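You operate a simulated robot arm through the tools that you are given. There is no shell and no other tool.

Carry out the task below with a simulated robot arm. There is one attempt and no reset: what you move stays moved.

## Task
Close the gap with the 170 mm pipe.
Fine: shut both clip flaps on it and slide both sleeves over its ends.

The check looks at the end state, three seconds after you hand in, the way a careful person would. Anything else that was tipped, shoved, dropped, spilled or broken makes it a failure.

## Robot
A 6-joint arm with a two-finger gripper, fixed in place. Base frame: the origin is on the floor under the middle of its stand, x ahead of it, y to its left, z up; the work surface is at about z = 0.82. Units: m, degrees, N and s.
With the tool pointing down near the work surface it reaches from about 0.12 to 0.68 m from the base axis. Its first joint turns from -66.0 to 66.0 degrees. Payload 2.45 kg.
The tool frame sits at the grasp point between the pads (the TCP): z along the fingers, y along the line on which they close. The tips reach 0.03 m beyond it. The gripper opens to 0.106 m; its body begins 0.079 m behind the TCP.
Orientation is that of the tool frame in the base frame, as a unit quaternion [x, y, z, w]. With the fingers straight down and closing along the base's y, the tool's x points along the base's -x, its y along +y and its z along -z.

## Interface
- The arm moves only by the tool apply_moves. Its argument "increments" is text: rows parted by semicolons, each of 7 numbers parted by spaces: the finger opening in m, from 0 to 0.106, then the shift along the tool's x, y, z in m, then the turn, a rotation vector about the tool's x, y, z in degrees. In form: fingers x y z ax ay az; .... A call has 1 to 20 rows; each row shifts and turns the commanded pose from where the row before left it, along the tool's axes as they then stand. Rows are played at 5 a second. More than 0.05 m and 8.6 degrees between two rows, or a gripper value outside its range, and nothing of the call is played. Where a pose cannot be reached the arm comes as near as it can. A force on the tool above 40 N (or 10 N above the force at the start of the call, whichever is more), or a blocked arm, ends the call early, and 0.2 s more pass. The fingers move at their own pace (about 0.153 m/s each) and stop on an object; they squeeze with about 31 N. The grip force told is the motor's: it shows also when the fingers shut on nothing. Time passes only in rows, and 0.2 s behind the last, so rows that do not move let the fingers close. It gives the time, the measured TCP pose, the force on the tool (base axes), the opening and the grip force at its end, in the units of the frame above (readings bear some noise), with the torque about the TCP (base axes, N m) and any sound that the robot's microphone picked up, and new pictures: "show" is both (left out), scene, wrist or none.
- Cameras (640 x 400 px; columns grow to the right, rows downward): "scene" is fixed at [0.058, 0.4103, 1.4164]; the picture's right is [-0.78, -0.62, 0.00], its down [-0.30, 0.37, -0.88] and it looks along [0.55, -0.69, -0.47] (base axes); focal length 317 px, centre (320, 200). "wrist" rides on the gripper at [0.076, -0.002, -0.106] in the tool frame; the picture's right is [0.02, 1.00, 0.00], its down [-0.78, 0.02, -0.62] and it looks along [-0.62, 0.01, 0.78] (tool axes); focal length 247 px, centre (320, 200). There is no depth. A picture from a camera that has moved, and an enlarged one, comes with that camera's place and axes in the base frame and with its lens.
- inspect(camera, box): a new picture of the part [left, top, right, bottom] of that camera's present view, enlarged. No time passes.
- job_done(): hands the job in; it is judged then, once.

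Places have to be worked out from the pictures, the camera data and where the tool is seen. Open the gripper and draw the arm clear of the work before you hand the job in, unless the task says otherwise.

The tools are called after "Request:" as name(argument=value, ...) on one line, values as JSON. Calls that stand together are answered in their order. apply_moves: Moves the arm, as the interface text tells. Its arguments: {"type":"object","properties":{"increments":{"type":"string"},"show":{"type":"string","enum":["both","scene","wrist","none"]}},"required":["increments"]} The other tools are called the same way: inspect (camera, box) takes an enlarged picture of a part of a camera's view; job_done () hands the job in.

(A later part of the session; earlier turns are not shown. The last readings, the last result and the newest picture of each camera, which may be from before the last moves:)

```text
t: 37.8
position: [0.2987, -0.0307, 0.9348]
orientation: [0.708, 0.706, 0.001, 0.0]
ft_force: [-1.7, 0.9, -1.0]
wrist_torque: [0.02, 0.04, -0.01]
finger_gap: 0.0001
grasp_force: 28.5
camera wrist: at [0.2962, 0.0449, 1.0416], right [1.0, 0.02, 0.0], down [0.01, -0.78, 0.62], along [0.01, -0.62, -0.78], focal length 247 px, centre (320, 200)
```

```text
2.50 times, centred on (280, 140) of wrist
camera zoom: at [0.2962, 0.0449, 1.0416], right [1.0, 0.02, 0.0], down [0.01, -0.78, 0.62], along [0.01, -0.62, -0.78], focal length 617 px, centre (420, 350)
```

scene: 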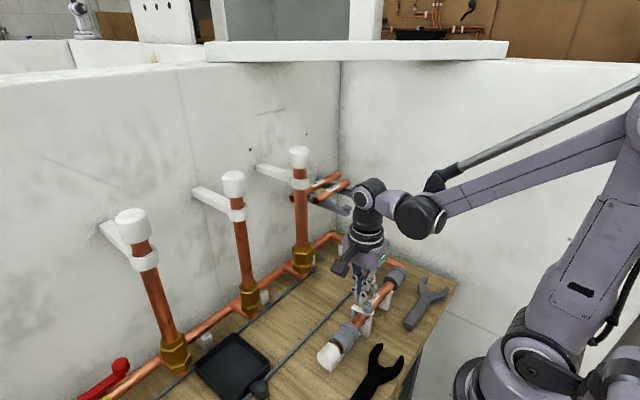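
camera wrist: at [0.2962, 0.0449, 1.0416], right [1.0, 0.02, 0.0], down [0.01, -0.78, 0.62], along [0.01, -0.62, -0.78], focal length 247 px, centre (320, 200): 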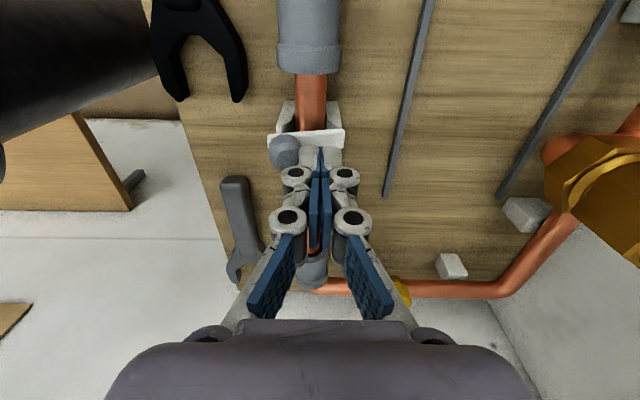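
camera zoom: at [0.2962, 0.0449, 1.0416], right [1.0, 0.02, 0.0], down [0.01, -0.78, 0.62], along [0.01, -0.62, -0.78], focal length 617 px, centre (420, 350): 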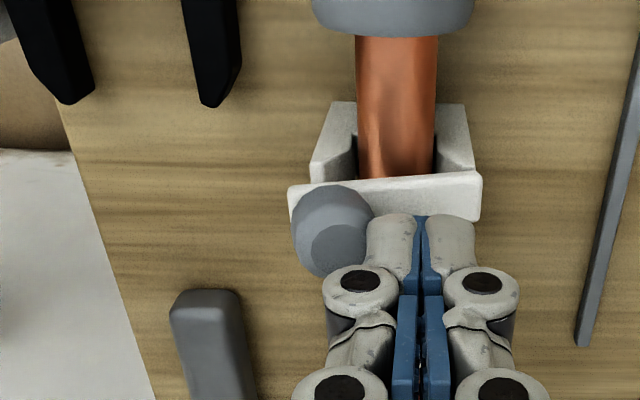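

The flap lies almost closed, with its knob on top at about (0.274, −0.030, 0.90). I lift the tips, move over the knob and come down onto it.

Request:
apply_moves(increments="0.0 0 0 -0.03 0 0 0; 0.0 0 -0.0245 0 0 0 0; 0.0 0 0 0.015 0 0 0; 0.0 0 0 0.005 0 0 0; 0.0 0 0 0.004 0 0 0; 0.0 0 0 0 0 0 0")

Request:
inspect(camera="scene", box=[325, 255, 405, 335])

Request:
inspect(camera="wrist", box=[240, 60, 400, 220])

```text
t: 39.2
position: [0.2737, -0.0314, 0.9405]
orientation: [0.708, 0.706, 0.001, 0.0]
ft_force: [0.7, -0.2, 0.3]
wrist_torque: [-0.01, 0.02, 0.0]
finger_gap: 0.0
grasp_force: 29.1
camera wrist: at [0.2719, 0.0444, 1.047], right [1.0, 0.02, 0.0], down [0.01, -0.78, 0.62], along [0.01, -0.62, -0.78], focal length 247 px, centre (320, 200)
```

scene: 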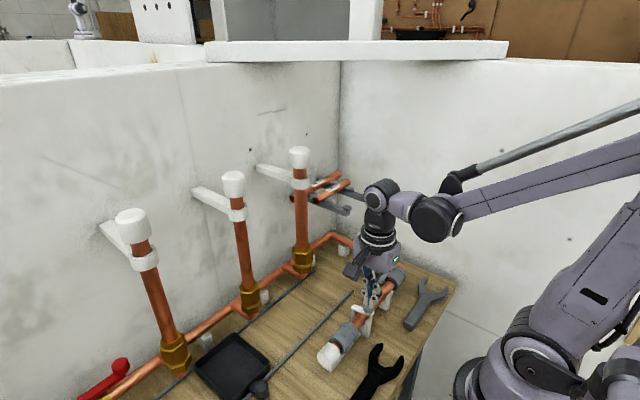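
wrist: 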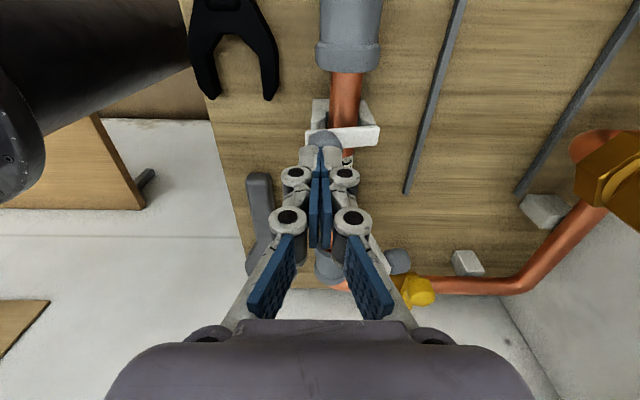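

```text
5.00 times, centred on (365, 295) of scene
camera zoom: at [0.058, 0.4103, 1.4164], right [-0.78, -0.62, 0.0], down [-0.3, 0.37, -0.88], along [0.55, -0.69, -0.47], focal length 1583 px, centre (95, -275)
```

zoom: 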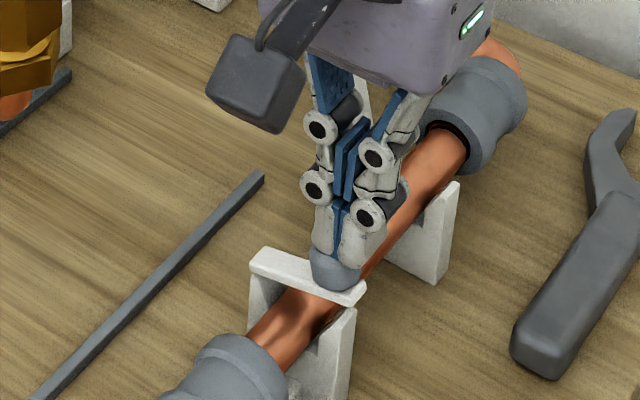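

```text
2.50 times, centred on (320, 140) of wrist
camera zoom: at [0.2719, 0.0444, 1.047], right [1.0, 0.02, 0.0], down [0.01, -0.78, 0.62], along [0.01, -0.62, -0.78], focal length 617 px, centre (320, 350)
```

zoom: 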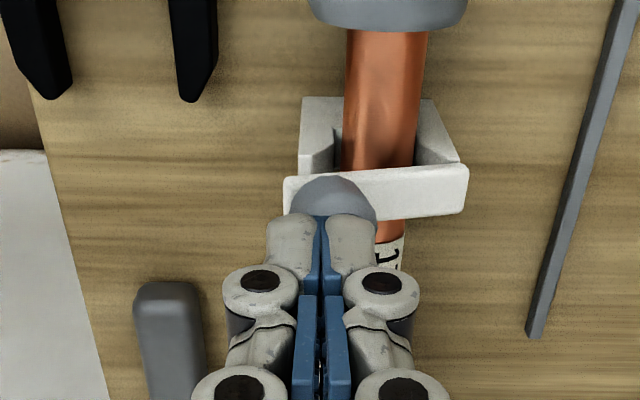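

The tips sit right over the knob. I press down in 2 mm steps and listen for a latch.

Request:
apply_moves(increments="0.0 0 0 0.002 0 0 0; 0.0 0 0 0.002 0 0 0; 0.0 0 0 0.002 0 0 0; 0.0 0 0 0 0 0 0", show="none")

Request:
inspect(camera="scene", box=[325, 255, 405, 335])

```text
t: 40.2
position: [0.2734, -0.0297, 0.9348]
orientation: [0.708, 0.706, 0.001, 0.001]
ft_force: [1.1, 0.8, 0.7]
wrist_torque: [-0.01, -0.02, 0.0]
finger_gap: 0.0
grasp_force: 28.6
```

```text
5.00 times, centred on (365, 295) of scene
camera zoom: at [0.058, 0.4103, 1.4164], right [-0.78, -0.62, 0.0], down [-0.3, 0.37, -0.88], along [0.55, -0.69, -0.47], focal length 1583 px, centre (95, -275)
```

zoom: 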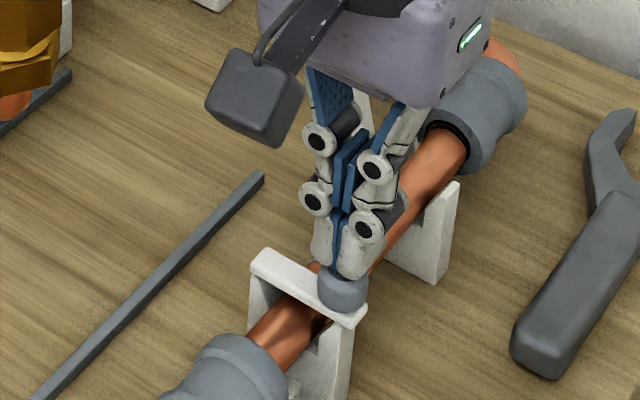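

The flap follows down with only about 1 N. I continue pressing.

Request:
apply_moves(increments="0.0 0 0 0.002 0 0 0; 0.0 0 0 0.002 0 0 0; 0.0 0 0 0.002 0 0 0; 0.0 0 0 0 0 0 0", show="none")

Request:
inspect(camera="scene", box=[325, 255, 405, 335])

```text
t: 41.2
position: [0.2732, -0.0305, 0.9311]
orientation: [0.708, 0.706, -0.001, -0.002]
ft_force: [-3.0, 0.6, 24.2]
wrist_torque: [0.11, 0.16, -0.07]
finger_gap: 0.0
grasp_force: 28.8
stopped in row 4: the force on the tool passed its limit at 41 N (the readings are from after the stop); the commanded pose is now the measured one
```

```text
5.00 times, centred on (365, 295) of scene
camera zoom: at [0.0577, 0.4104, 1.4164], right [-0.78, -0.62, 0.0], down [-0.29, 0.37, -0.88], along [0.55, -0.69, -0.47], focal length 1583 px, centre (95, -275)
```

zoom: 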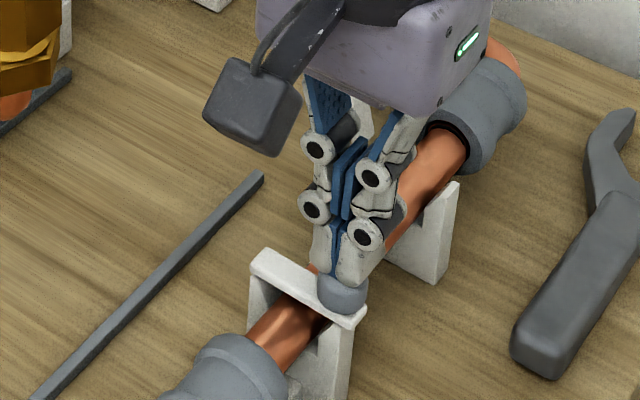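

The press reached a hard stop at 41 N, so the flap seems seated on the prong. I lift off and check that it stays shut.

Request:
apply_moves(increments="0.0 0 0 -0.01 0 0 0; 0.0 0 0 -0.02 0 0 0; 0.0 0 0 -0.03 0 0 0; 0.0 0 0.02 0 0 0 0; 0.0 0 0 0 0 0 0")

Request:
inspect(camera="scene", box=[325, 265, 405, 345])

Request:
inspect(camera="wrist", box=[240, 40, 400, 200])

```text
t: 42.4
position: [0.2933, -0.0302, 0.9901]
orientation: [0.708, 0.706, 0.0, -0.001]
ft_force: [0.0, -0.1, 0.2]
wrist_torque: [0.02, 0.02, -0.04]
finger_gap: 0.0
grasp_force: 28.7
camera wrist: at [0.2924, 0.0447, 1.096], right [1.0, 0.02, 0.0], down [0.02, -0.78, 0.62], along [0.01, -0.62, -0.78], focal length 247 px, centre (320, 200)
```

scene: 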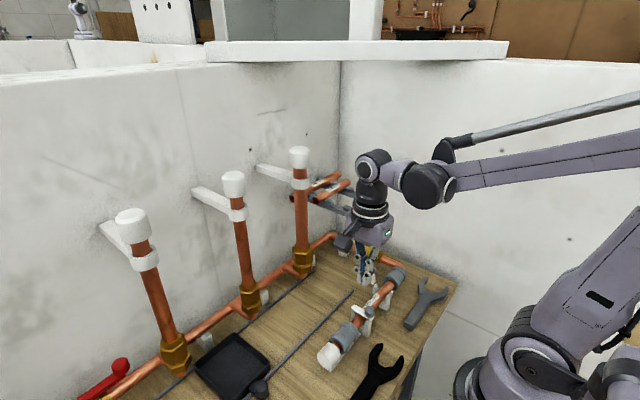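
wrist: 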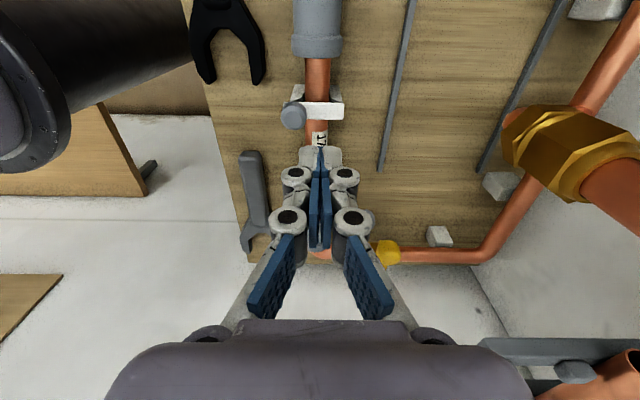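

```text
5.00 times, centred on (365, 305) of scene
camera zoom: at [0.058, 0.4103, 1.4164], right [-0.78, -0.62, 0.0], down [-0.3, 0.37, -0.88], along [0.55, -0.69, -0.47], focal length 1583 px, centre (95, -325)
```

zoom: 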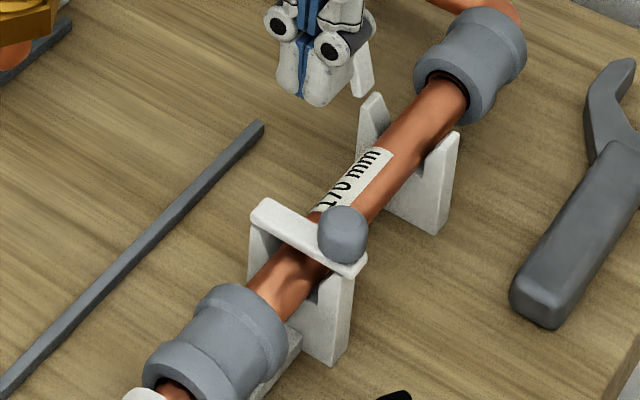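

```text
2.50 times, centred on (320, 120) of wrist
camera zoom: at [0.2924, 0.0447, 1.096], right [1.0, 0.02, 0.0], down [0.02, -0.78, 0.62], along [0.01, -0.62, -0.78], focal length 617 px, centre (320, 400)
```

zoom: 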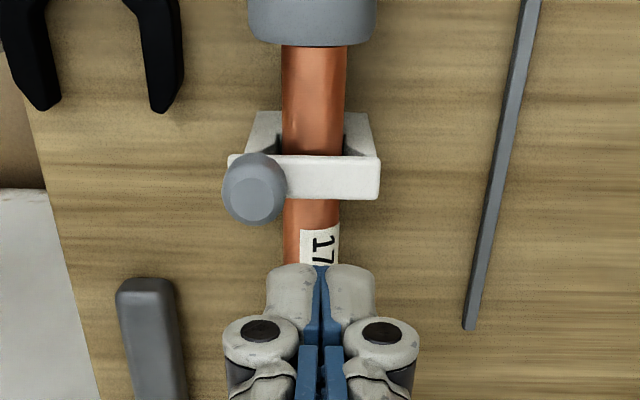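

Clip 2's flap stays shut. For clip 1 (y≈-0.126) an upright gripper would come near the rack bar above it, so I lean the tool 25° toward +y first. Then I go behind the flap at x≈0.385, still high.

Request:
apply_moves(increments="0.0 0 0 0 0 -8.33 0; 0.0 0 0 0 0 -8.33 0; 0.0 0 0 0 0 -8.34 0; 0.0 -0.0269 0.0306 0.0107 0 0 0; 0.0 -0.0269 0.0306 0.0107 0 0 0; 0.0 -0.0270 0.0305 0.0108 0 0 0; 0.0 0 0 0 0 0 0")

Request:
inspect(camera="scene", box=[305, 195, 425, 315])

Request:
inspect(camera="wrist", box=[200, 60, 440, 220])

```text
t: 44.0
position: [0.3846, -0.1177, 0.9923]
orientation: [0.692, 0.689, -0.153, 0.151]
ft_force: [0.4, -0.6, 0.1]
wrist_torque: [0.0, 0.03, 0.01]
finger_gap: 0.0
grasp_force: 28.1
camera wrist: at [0.3841, -0.005, 1.0576], right [1.0, 0.02, -0.01], down [0.02, -0.45, 0.89], along [0.01, -0.89, -0.45], focal length 247 px, centre (320, 200)
```

scene: 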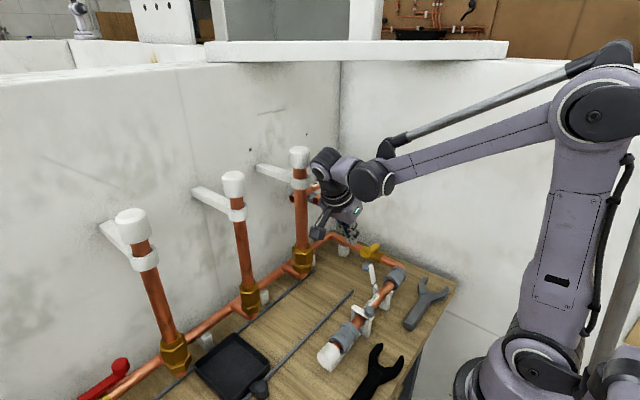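
wrist: 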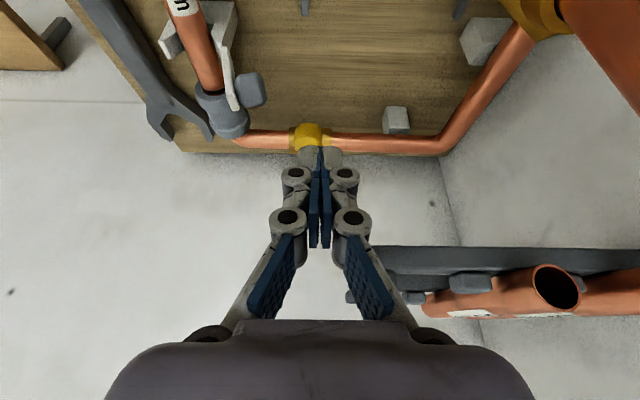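

```text
3.33 times, centred on (365, 255) of scene
camera zoom: at [0.058, 0.4103, 1.4164], right [-0.78, -0.62, 0.0], down [-0.3, 0.37, -0.88], along [0.55, -0.69, -0.47], focal length 1056 px, centre (170, 17)
```

zoom: 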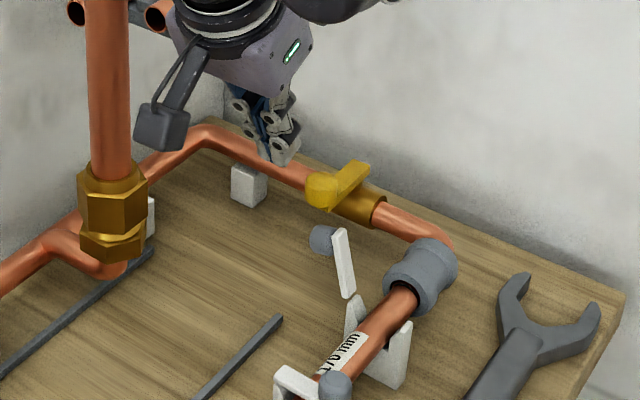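

```text
2.50 times, centred on (320, 140) of wrist
camera zoom: at [0.3841, -0.005, 1.0576], right [1.0, 0.02, -0.01], down [0.02, -0.45, 0.89], along [0.01, -0.89, -0.45], focal length 617 px, centre (320, 350)
```

zoom: 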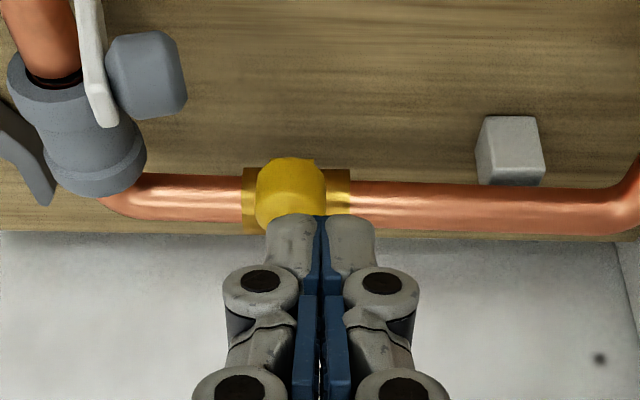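

The knob of clip 1 is at about (0.337, −0.126, 0.912), and the yellow valve is over 4 cm clear of the tips. I descend 5.8 cm and then sweep −x as before.

Request:
apply_moves(increments="0.0 0.01225 0 0.0263 0 0 0; 0.0 0.01225 0 0.0263 0 0 0; 0.0 0 0 0 0 0 0")

Request:
inspect(camera="scene", box=[315, 225, 415, 325])

Request:
inspect(camera="wrist", box=[200, 60, 440, 220])

```text
t: 44.8
position: [0.3834, -0.1185, 0.9343]
orientation: [0.691, 0.69, -0.153, 0.152]
ft_force: [-0.4, 0.1, -1.0]
wrist_torque: [0.0, 0.01, 0.01]
finger_gap: 0.0
grasp_force: 28.8
camera wrist: at [0.384, -0.0057, 0.9994], right [1.0, 0.02, -0.01], down [0.02, -0.45, 0.89], along [0.01, -0.89, -0.45], focal length 247 px, centre (320, 200)
```

scene: 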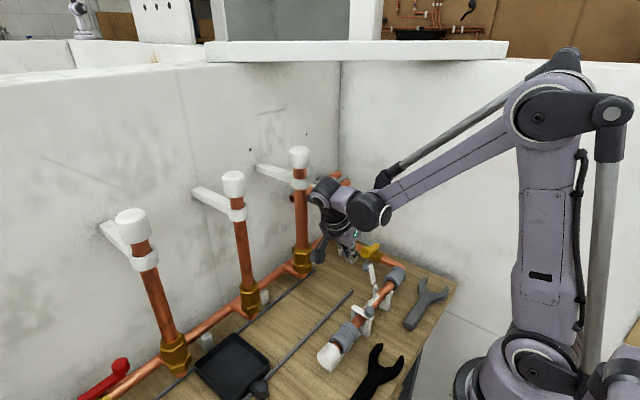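
wrist: 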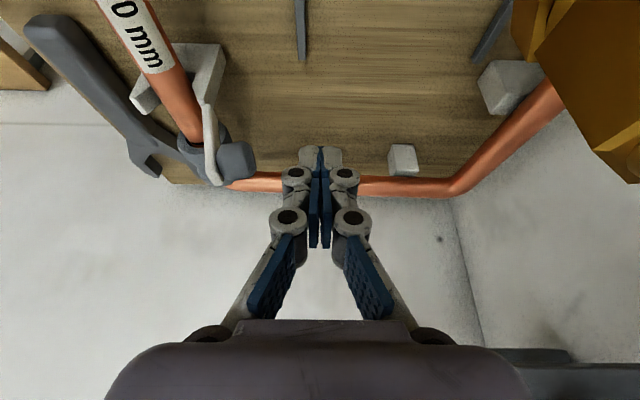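

```text
4.00 times, centred on (365, 275) of scene
camera zoom: at [0.058, 0.4103, 1.4164], right [-0.78, -0.62, 0.0], down [-0.3, 0.37, -0.88], along [0.55, -0.69, -0.47], focal length 1267 px, centre (140, -100)
```

zoom: 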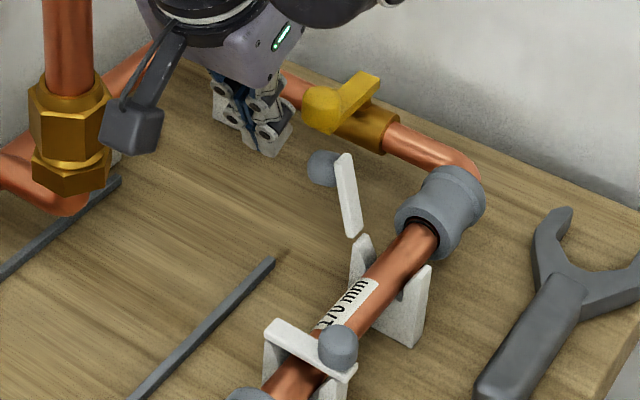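

```text
2.50 times, centred on (320, 140) of wrist
camera zoom: at [0.384, -0.0057, 0.9994], right [1.0, 0.02, -0.01], down [0.02, -0.45, 0.89], along [0.01, -0.89, -0.45], focal length 617 px, centre (320, 350)
```

zoom: 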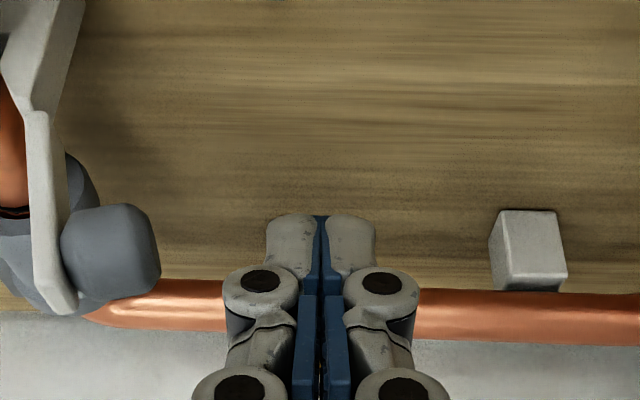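

The tips line up with the knob. I sweep −x 5 cm and look.

Request:
apply_moves(increments="0.0 0 -0.01 0 0 0 0; 0.0 0 -0.01 0 0 0 0; 0.0 0 -0.01 0 0 0 0; 0.0 0 -0.01 0 0 0 0; 0.0 0 -0.01 0 0 0 0; 0.0 0 0 0 0 0 0", show="wrist")

Request:
inspect(camera="scene", box=[315, 225, 415, 325])

```text
t: 46.2
position: [0.3339, -0.1184, 0.9347]
orientation: [0.691, 0.689, -0.154, 0.153]
ft_force: [0.2, 0.2, -0.4]
wrist_torque: [0.0, 0.02, 0.0]
finger_gap: 0.0
grasp_force: 28.5
camera wrist: at [0.3334, -0.0049, 1.0002], right [1.0, 0.02, -0.01], down [0.02, -0.45, 0.89], along [0.01, -0.89, -0.45], focal length 247 px, centre (320, 200)
```

wrist: 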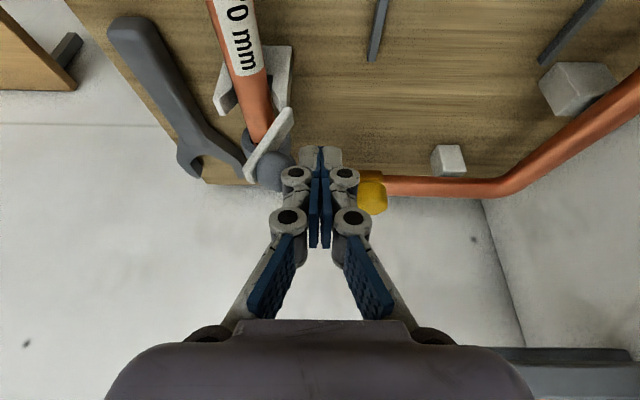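

```text
4.00 times, centred on (365, 275) of scene
camera zoom: at [0.058, 0.4103, 1.4164], right [-0.78, -0.62, 0.0], down [-0.3, 0.37, -0.88], along [0.55, -0.69, -0.47], focal length 1267 px, centre (140, -100)
```

zoom: 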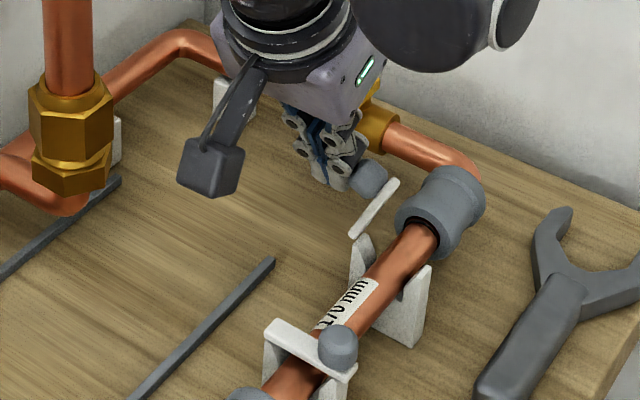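

The second flap is tipping over freely as well. I sweep 3.5 cm further.

Request:
apply_moves(increments="0.0 0 -0.01 0 0 0 0; 0.0 0 -0.01 0 0 0 0; 0.0 0 -0.008 0 0 0 0; 0.0 0 -0.007 0 0 0 0; 0.0 0 0 0 0 0 0", show="wrist")

Request:
inspect(camera="scene", box=[315, 225, 415, 325])

Request:
inspect(camera="wrist", box=[220, 80, 420, 220])

```text
t: 47.4
position: [0.2995, -0.1166, 0.937]
orientation: [0.691, 0.69, -0.153, 0.152]
ft_force: [-0.6, -0.3, 0.4]
wrist_torque: [0.0, 0.03, 0.02]
finger_gap: 0.0
grasp_force: 28.3
camera wrist: at [0.2982, -0.0044, 1.0006], right [1.0, 0.02, -0.01], down [0.02, -0.45, 0.89], along [0.01, -0.89, -0.45], focal length 247 px, centre (320, 200)
```

wrist: 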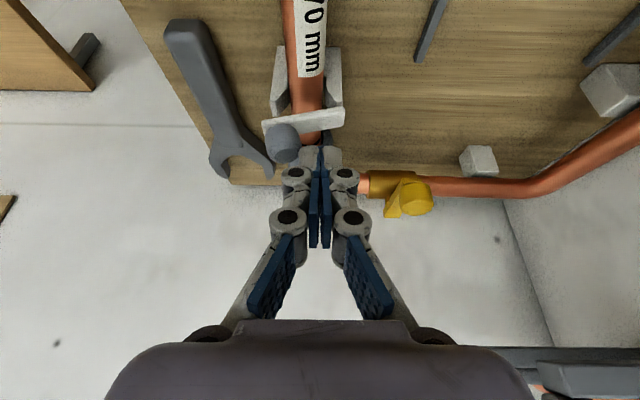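

```text
4.00 times, centred on (365, 275) of scene
camera zoom: at [0.058, 0.4103, 1.4164], right [-0.78, -0.62, 0.0], down [-0.3, 0.37, -0.88], along [0.55, -0.69, -0.47], focal length 1267 px, centre (140, -100)
```

zoom: 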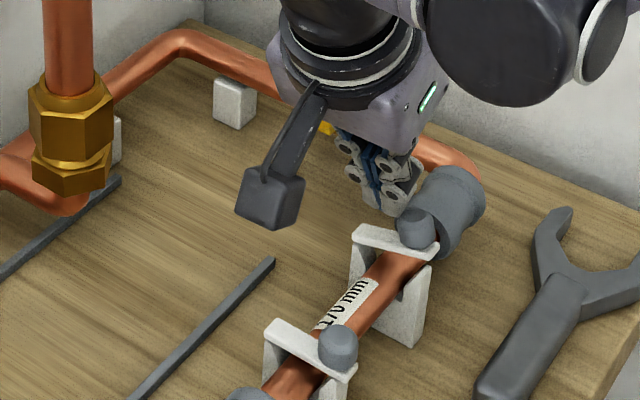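

```text
2.86 times, centred on (320, 150) of wrist
camera zoom: at [0.2982, -0.0044, 1.0006], right [1.0, 0.02, -0.01], down [0.02, -0.45, 0.89], along [0.01, -0.89, -0.45], focal length 706 px, centre (320, 343)
```

zoom: 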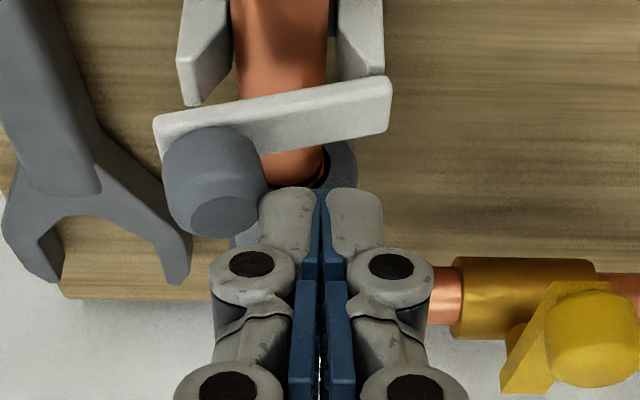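

Clip 1's flap is nearly down. I lift, set the tool upright (the rack is no longer near at this x) and move above the knob at about (0.274, −0.126).

Request:
apply_moves(increments="0.0 -0.0169 0 -0.0363 0 0 0; 0.0 0 0 0 0 8.33 0; 0.0 0 0 0 0 8.33 0; 0.0 0 0 0 0 8.34 0; 0.0 -0.009 -0.0258 0 0 0 0; 0.0 0 0 0.03 0 0 0; 0.0 0 0 0 0 0 0", show="wrist")

Request:
inspect(camera="scene", box=[335, 225, 415, 325])

Request:
inspect(camera="wrist", box=[240, 60, 400, 220])

```text
t: 49.0
position: [0.2735, -0.1268, 0.9459]
orientation: [0.708, 0.706, -0.001, -0.002]
ft_force: [-0.3, -0.3, -0.5]
wrist_torque: [0.0, 0.01, 0.01]
finger_gap: 0.0002
grasp_force: 28.8
camera wrist: at [0.2725, -0.052, 1.0527], right [1.0, 0.02, 0.0], down [0.02, -0.78, 0.62], along [0.01, -0.62, -0.78], focal length 247 px, centre (320, 200)
```

wrist: 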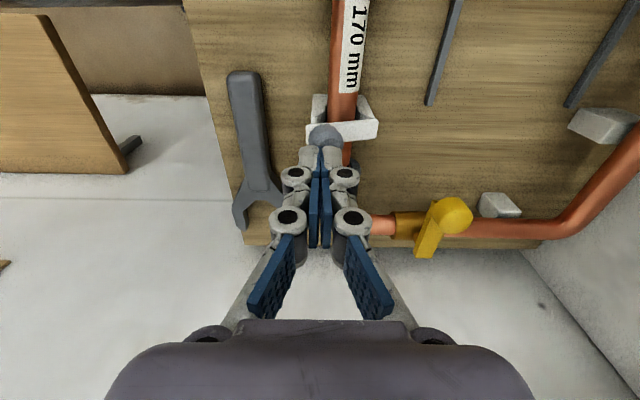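

```text
4.00 times, centred on (375, 275) of scene
camera zoom: at [0.058, 0.4103, 1.4164], right [-0.78, -0.62, 0.0], down [-0.3, 0.37, -0.88], along [0.55, -0.69, -0.47], focal length 1267 px, centre (100, -100)
```

zoom: 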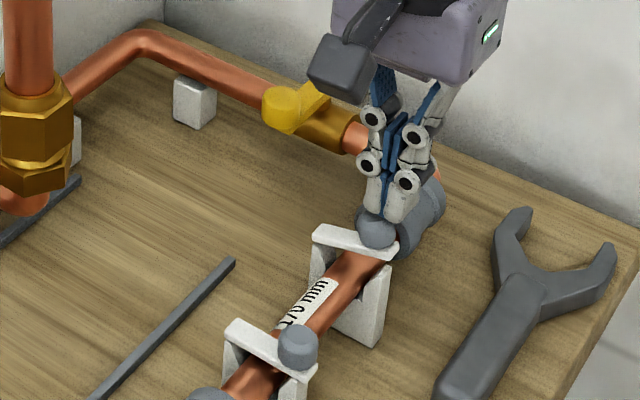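

```text
2.50 times, centred on (320, 140) of wrist
camera zoom: at [0.2725, -0.052, 1.0527], right [1.0, 0.02, 0.0], down [0.02, -0.78, 0.62], along [0.01, -0.62, -0.78], focal length 617 px, centre (320, 350)
```

zoom: 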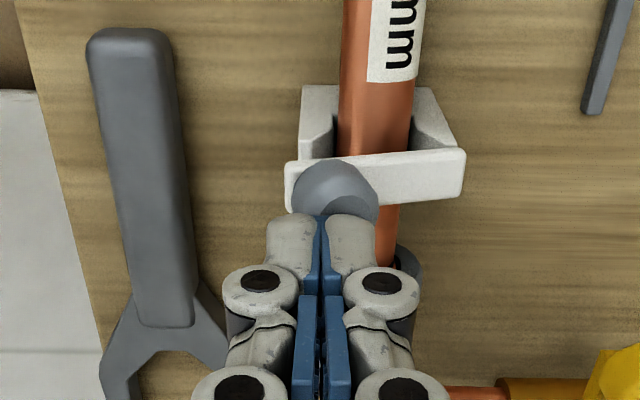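

The tips are over the knob. I press down gradually, as with the first clip, until it seats.

Request:
apply_moves(increments="0.0 0 0 0.003 0 0 0; 0.0 0 0 0.003 0 0 0; 0.0 0 0 0.003 0 0 0; 0.0 0 0 0.002 0 0 0; 0.0 0 0 0.002 0 0 0; 0.0 0 0 0.002 0 0 0; 0.0 0 0 0.001 0 0 0; 0.0 0 0 0 0 0 0", show="none")

Request:
inspect(camera="scene", box=[335, 225, 415, 325])

```text
t: 50.8
position: [0.2747, -0.1272, 0.9308]
orientation: [0.708, 0.707, -0.001, -0.002]
ft_force: [-1.7, -0.6, 12.9]
wrist_torque: [0.04, 0.07, 0.03]
finger_gap: 0.0
grasp_force: 29.0
```

```text
4.00 times, centred on (375, 275) of scene
camera zoom: at [0.0578, 0.4104, 1.4164], right [-0.78, -0.62, 0.0], down [-0.3, 0.37, -0.88], along [0.55, -0.69, -0.47], focal length 1267 px, centre (100, -100)
```

zoom: 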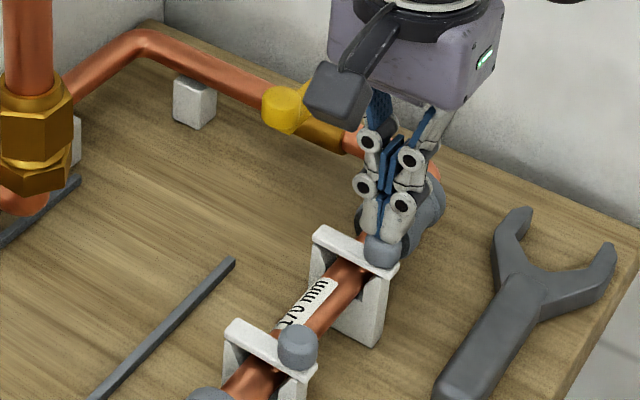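

There is 12.9 N at the same height as the first clip's stop. I press 1.5 mm more to be sure it seats, then lift off.

Request:
apply_moves(increments="0.0 0 0 0.001 0 0 0; 0.0 0 0 0.0007 0 0 0; 0.0 0 0 0 0 0 0", show="none")

Request:
apply_moves(increments="0.0 0 0 -0.01 0 0 0; 0.0 0 0 -0.03 0 0 0; 0.0 0.02 0 -0.04 0 0 0; 0.0 0.04 0 0 0 0 0; 0.0 0.02 0.015 0 0 0 0; 0.0 0 0 0 0 0 0")

Request:
inspect(camera="scene", box=[325, 245, 425, 345])

Request:
inspect(camera="wrist", box=[220, 0, 420, 160])

```text
t: 51.5
position: [0.2751, -0.127, 0.9291]
orientation: [0.709, 0.705, -0.001, -0.001]
ft_force: [-1.9, 0.6, 23.5]
wrist_torque: [0.19, 0.1, 0.0]
finger_gap: 0.0001
grasp_force: 28.3
stopped in row 3: the force on the tool passed its limit at 41 N (the readings are from after the stop); the commanded pose is now the measured one
```

```text
t: 52.9
position: [0.2892, -0.047, 1.0108]
orientation: [0.708, 0.706, 0.0, -0.002]
ft_force: [-0.2, 0.2, -0.5]
wrist_torque: [-0.02, 0.03, -0.01]
finger_gap: 0.0001
grasp_force: 29.2
camera wrist: at [0.2885, 0.0285, 1.1166], right [1.0, 0.02, 0.0], down [0.02, -0.78, 0.62], along [0.01, -0.62, -0.78], focal length 247 px, centre (320, 200)
```

scene: 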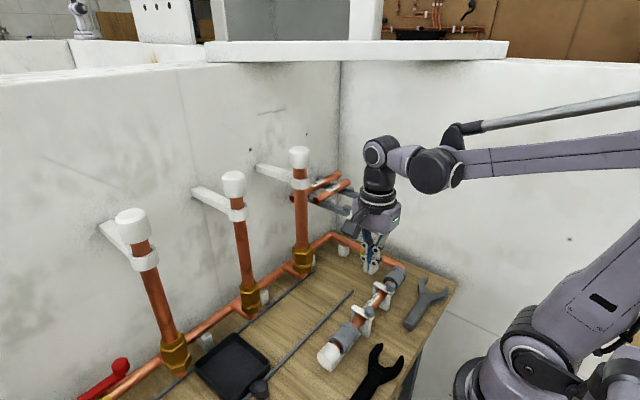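
wrist: 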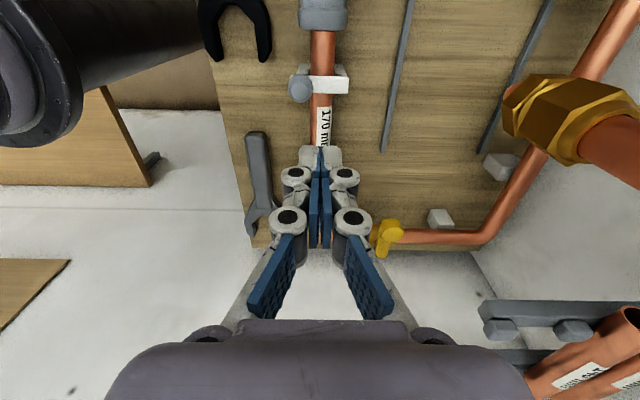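

```text
4.00 times, centred on (375, 295) of scene
camera zoom: at [0.058, 0.4103, 1.4164], right [-0.78, -0.62, 0.0], down [-0.3, 0.37, -0.88], along [0.55, -0.69, -0.47], focal length 1267 px, centre (100, -180)
```

zoom: 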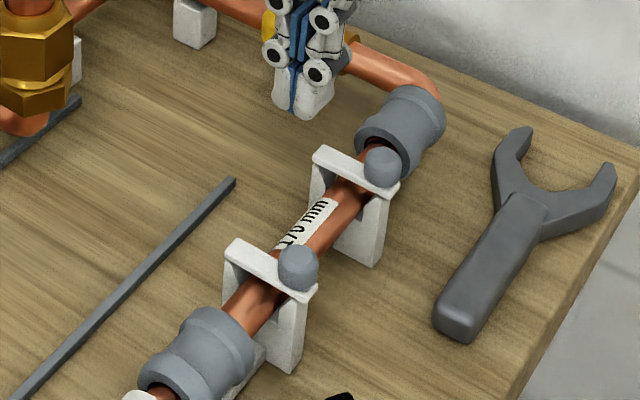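

```text
2.50 times, centred on (320, 80) of wrist
camera zoom: at [0.2885, 0.0285, 1.1166], right [1.0, 0.02, 0.0], down [0.02, -0.78, 0.62], along [0.01, -0.62, -0.78], focal length 617 px, centre (320, 500)
```

zoom: 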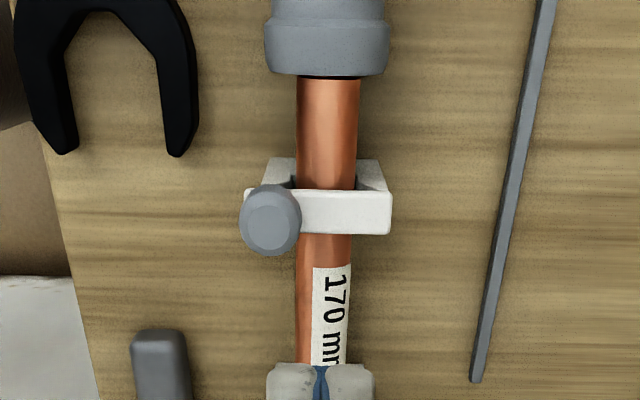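

Both flaps are shut and the pipe is still concentric with the sleeves. Next is the left sleeve, which spans y≈0.014–0.063. I go above it with the fingers at 0.054 to check alignment.

Request:
apply_moves(increments="0.054 0.0285 0 0 0 0 0; 0.054 0.0285 0 0 0 0 0; 0.054 0.0285 0 0.04 0 0 0; 0.054 0 0 0 0 0 0; 0.054 0 0 0 0 0 0")

Request:
inspect(camera="wrist", box=[220, 40, 420, 220])

Request:
inspect(camera="scene", box=[305, 260, 405, 380])

```text
t: 54.0
position: [0.29, 0.0383, 0.969]
orientation: [0.709, 0.706, 0.0, -0.002]
ft_force: [-1.1, -0.2, -0.9]
wrist_torque: [-0.01, -0.02, -0.01]
finger_gap: 0.0539
grasp_force: 0.0
camera wrist: at [0.2886, 0.114, 1.0757], right [1.0, 0.02, 0.0], down [0.02, -0.78, 0.62], along [0.01, -0.62, -0.78], focal length 247 px, centre (320, 200)
```

scene: 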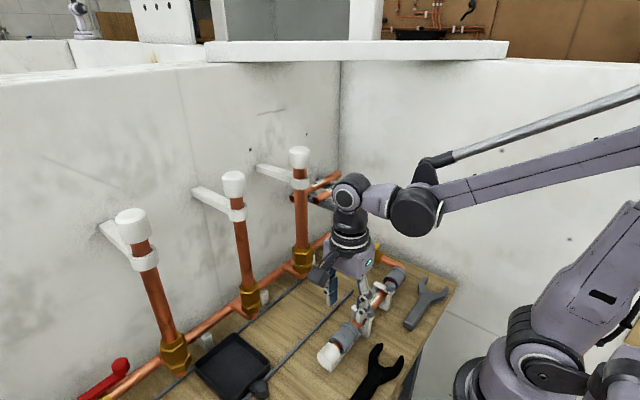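
wrist: 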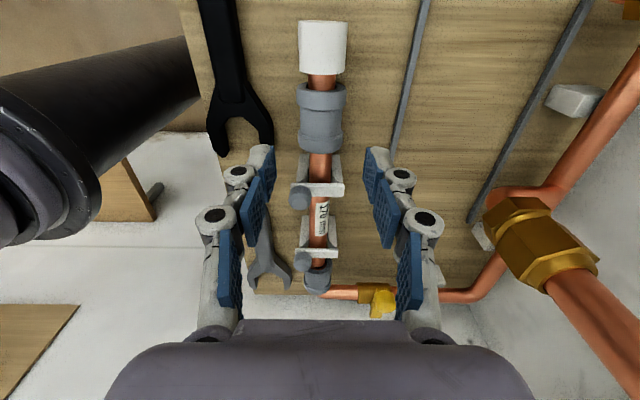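

```text
2.22 times, centred on (320, 130) of wrist
camera zoom: at [0.2886, 0.114, 1.0757], right [1.0, 0.02, 0.0], down [0.02, -0.78, 0.62], along [0.01, -0.62, -0.78], focal length 549 px, centre (320, 356)
```

zoom: 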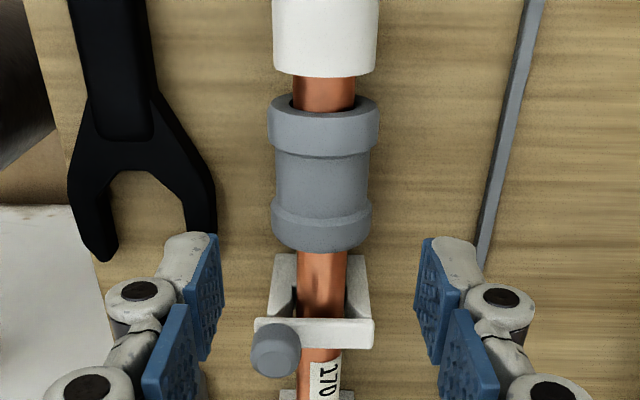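

```text
3.33 times, centred on (355, 320) of scene
camera zoom: at [0.058, 0.4103, 1.4164], right [-0.78, -0.62, 0.0], down [-0.3, 0.37, -0.88], along [0.55, -0.69, -0.47], focal length 1056 px, centre (203, -200)
```

zoom: 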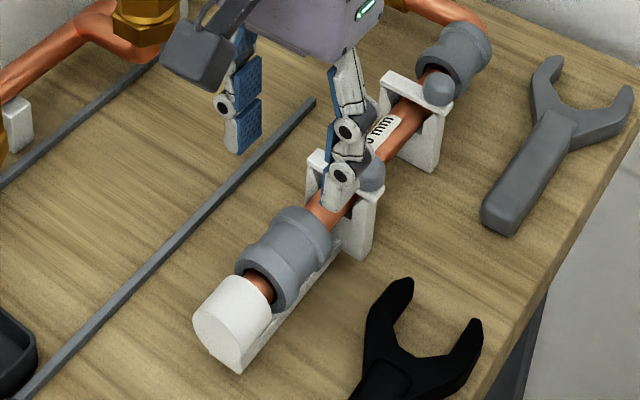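

The sleeve lies centred between the pads (y≈0.015–0.063, x≈0.290), and the black wrench prong ends at x≈0.243. With the opening cut to 0.050 the −x finger has clearance to it. I descend to TCP z≈0.873 in two stages.

Request:
apply_moves(increments="0.05 0 0 0.03 0 0 0; 0.05 0 0 0.03 0 0 0; 0.05 0 0 0.01 0 0 0; 0.05 0 0 0 0 0 0")

Request:
inspect(camera="wrist", box=[220, 40, 420, 220])

Request:
inspect(camera="scene", box=[305, 270, 405, 390])

```text
t: 55.0
position: [0.2899, 0.0386, 0.8988]
orientation: [0.708, 0.706, -0.001, -0.002]
ft_force: [0.1, -0.2, -0.2]
wrist_torque: [0.0, -0.01, -0.02]
finger_gap: 0.0502
grasp_force: 0.1
camera wrist: at [0.2886, 0.1141, 1.0052], right [1.0, 0.02, 0.0], down [0.02, -0.78, 0.62], along [0.01, -0.62, -0.78], focal length 247 px, centre (320, 200)
```

scene: 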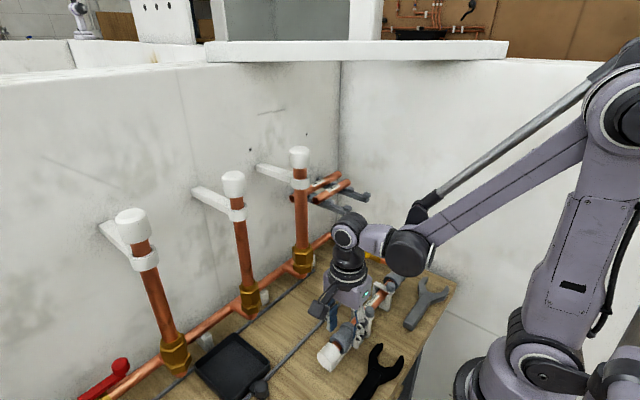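
wrist: 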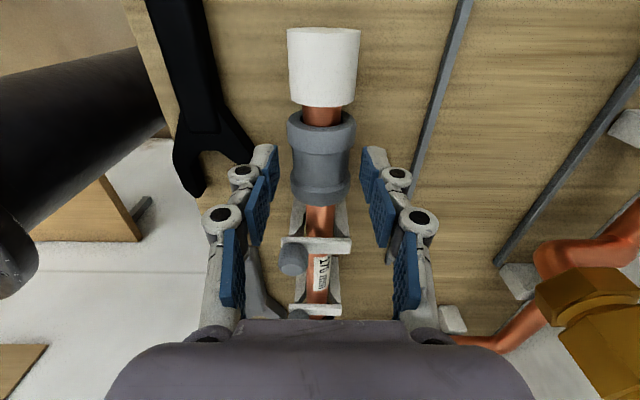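

```text
2.22 times, centred on (320, 130) of wrist
camera zoom: at [0.2886, 0.1141, 1.0052], right [1.0, 0.02, 0.0], down [0.02, -0.78, 0.62], along [0.01, -0.62, -0.78], focal length 549 px, centre (320, 356)
```

zoom: 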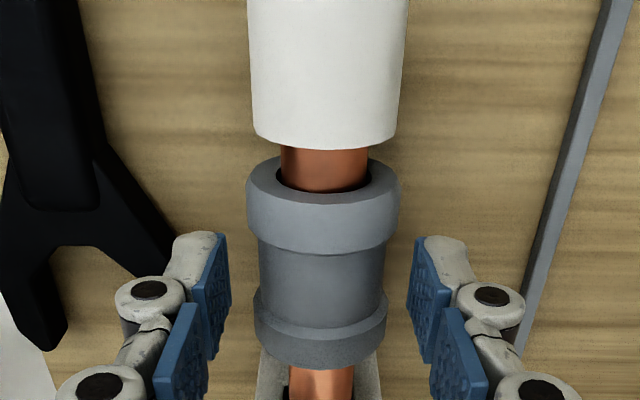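

```text
3.33 times, centred on (355, 330) of scene
camera zoom: at [0.058, 0.4103, 1.4164], right [-0.78, -0.62, 0.0], down [-0.3, 0.37, -0.88], along [0.55, -0.69, -0.47], focal length 1056 px, centre (203, -233)
```

zoom: 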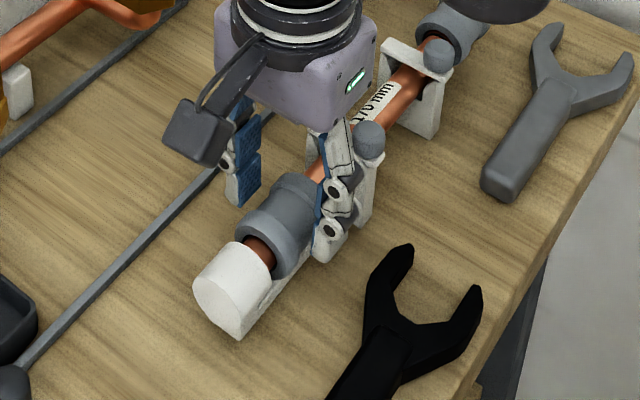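

There is clear room on both sides, and the wrench prong is clear of the −x finger. I go down the last 26 mm and close on the sleeve.

Request:
apply_moves(increments="0.05 0 0 0.013 0 0 0; 0.05 0 0 0.013 0 0 0; 0.05 0 0 0 0 0 0; 0.046 0 0 0 0 0 0; 0.043 0 0 0 0 0 0; 0.0 0 0 0 0 0 0; 0.0 0 0 0 0 0 0; 0.0 0 0 0 0 0 0")

Request:
inspect(camera="wrist", box=[220, 40, 420, 220])

Request:
inspect(camera="scene", box=[305, 270, 405, 390])

```text
t: 56.9
position: [0.29, 0.0389, 0.8733]
orientation: [0.707, 0.707, 0.0, -0.001]
ft_force: [7.8, -1.3, 3.4]
wrist_torque: [-0.08, -0.1, 1.22]
finger_gap: 0.0387
grasp_force: 44.7
camera wrist: at [0.2887, 0.1141, 0.9797], right [1.0, 0.02, 0.0], down [0.02, -0.78, 0.62], along [0.01, -0.62, -0.78], focal length 247 px, centre (320, 200)
```

scene: 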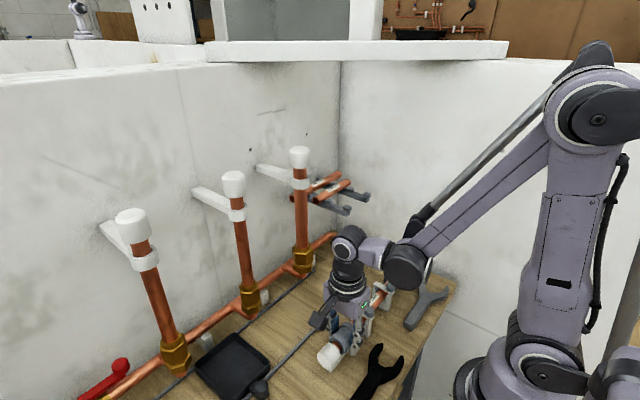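
wrist: 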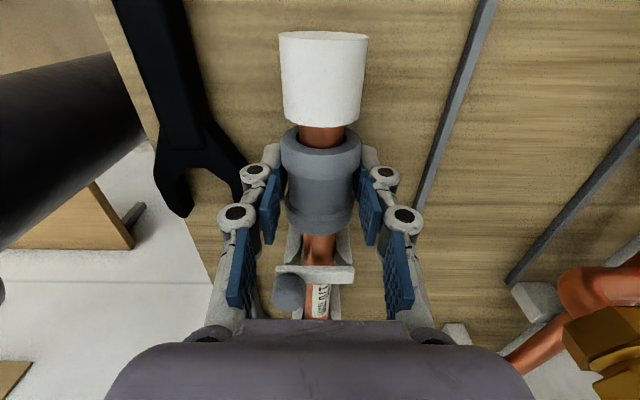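

```text
2.22 times, centred on (320, 130) of wrist
camera zoom: at [0.2887, 0.1141, 0.9797], right [1.0, 0.02, 0.0], down [0.02, -0.78, 0.62], along [0.01, -0.62, -0.78], focal length 549 px, centre (320, 356)
```

zoom: 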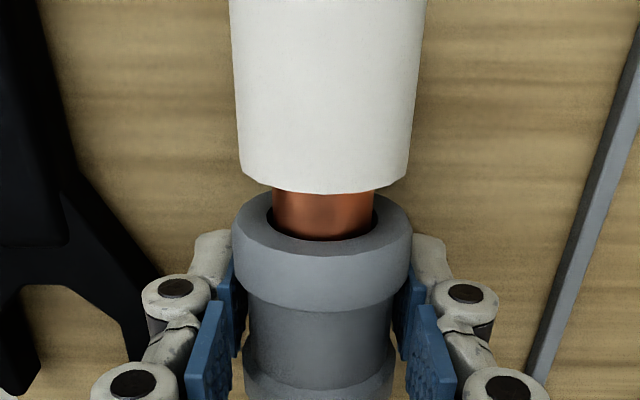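

```text
3.33 times, centred on (355, 330) of scene
camera zoom: at [0.0581, 0.4103, 1.4164], right [-0.78, -0.62, 0.0], down [-0.3, 0.37, -0.88], along [0.55, -0.69, -0.47], focal length 1056 px, centre (203, -233)
```

zoom: 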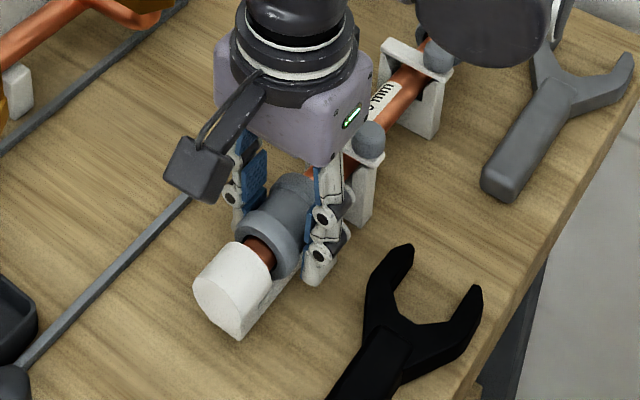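

The squeeze left a 1.2 N·m twist, because the wide pads bear unevenly on the two collars. I reopen, shift 18 mm in +y so the pads hold only the rear collar (y≈0.049–0.063), and grip again.

Request:
apply_moves(increments="0.044 0 0 0 0 0 0; 0.05 0 0 0 0 0 0; 0.05 0.009 0 0 0 0 0; 0.05 0.009 0 0 0 0 0; 0.05 0 0 0 0 0 0; 0.044 0 0 0 0 0 0; 0.041 0 0 0 0 0 0; 0.035 0 0 0 0 0 0; 0.035 0 0 0 0 0 0; 0.035 0 0 0 0 0 0", show="wrist")

Request:
inspect(camera="wrist", box=[220, 40, 420, 240])

Request:
inspect(camera="scene", box=[305, 270, 405, 390])

```text
t: 59.0
position: [0.2898, 0.0565, 0.8733]
orientation: [0.708, 0.706, 0.0, -0.002]
ft_force: [0.0, 0.1, 7.2]
wrist_torque: [-0.03, 0.09, 0.5]
finger_gap: 0.0392
grasp_force: 45.2
camera wrist: at [0.2889, 0.1318, 0.98], right [1.0, 0.02, 0.0], down [0.02, -0.78, 0.62], along [0.01, -0.62, -0.78], focal length 247 px, centre (320, 200)
```

wrist: 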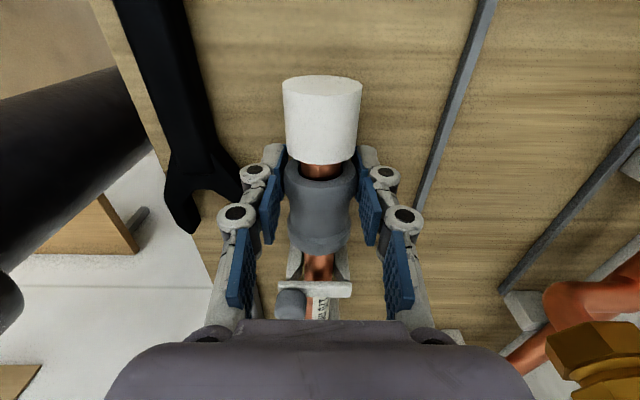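

```text
2.00 times, centred on (320, 140) of wrist
camera zoom: at [0.2889, 0.1318, 0.98], right [1.0, 0.02, 0.0], down [0.02, -0.78, 0.62], along [0.01, -0.62, -0.78], focal length 494 px, centre (320, 320)
```

zoom: 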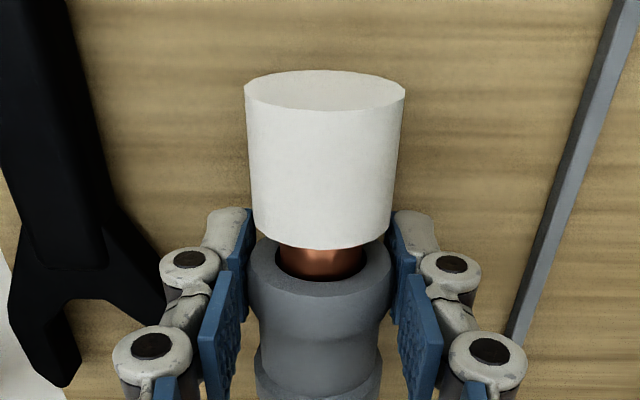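

```text
3.33 times, centred on (355, 330) of scene
camera zoom: at [0.0579, 0.4103, 1.4164], right [-0.78, -0.62, 0.0], down [-0.3, 0.37, -0.88], along [0.55, -0.69, -0.47], focal length 1056 px, centre (203, -233)
```

zoom: 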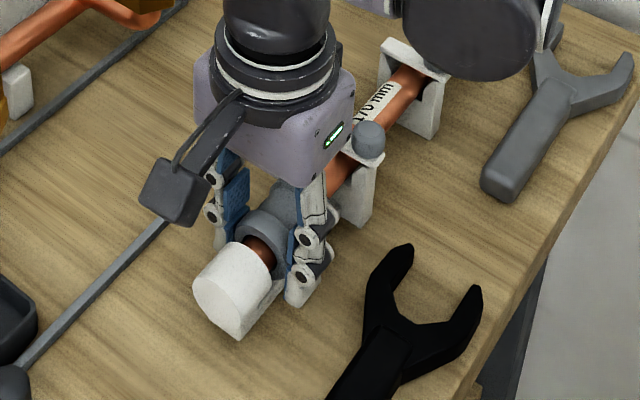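

The grip on the rear collar is much more even. I slide the sleeve −y by 8 mm first and read the resistance.

Request:
apply_moves(increments="0.035 -0.004 0 0 0 0 0; 0.035 -0.004 0 0 0 0 0; 0.035 0 0 0 0 0 0", show="none")

Request:
inspect(camera="wrist", box=[220, 40, 420, 240])

Request:
inspect(camera="scene", box=[325, 260, 405, 350])

```text
t: 59.9
position: [0.2894, 0.0481, 0.8731]
orientation: [0.708, 0.706, 0.0, -0.002]
ft_force: [3.5, 0.7, 22.2]
wrist_torque: [0.11, 0.12, 0.63]
finger_gap: 0.039
grasp_force: 45.0
```

```text
2.00 times, centred on (320, 140) of wrist
camera zoom: at [0.2888, 0.124, 0.98], right [1.0, 0.02, 0.0], down [0.02, -0.78, 0.62], along [0.01, -0.62, -0.78], focal length 494 px, centre (320, 320)
```

zoom: 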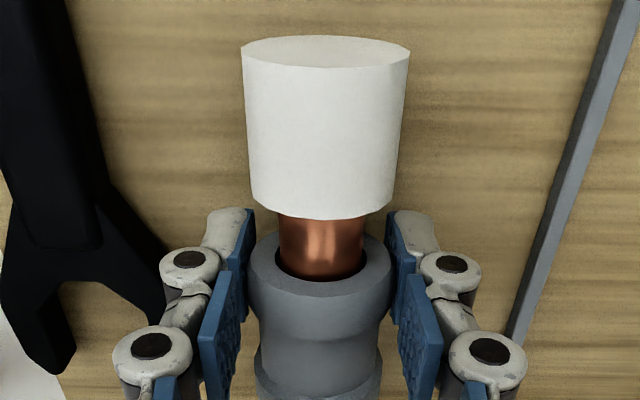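

```text
4.44 times, centred on (365, 305) of scene
camera zoom: at [0.0579, 0.4103, 1.4164], right [-0.78, -0.62, 0.0], down [-0.3, 0.37, -0.88], along [0.55, -0.69, -0.47], focal length 1407 px, centre (120, -267)
```

zoom: 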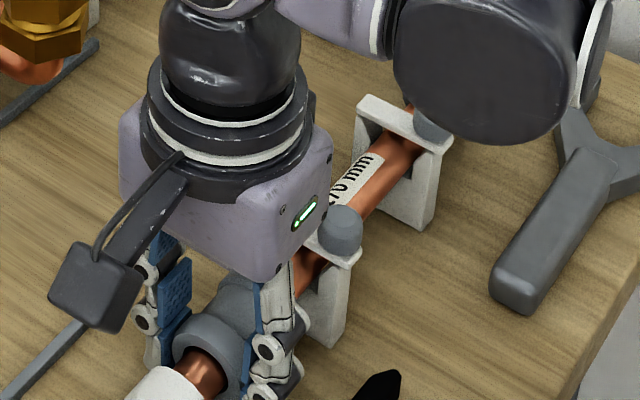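

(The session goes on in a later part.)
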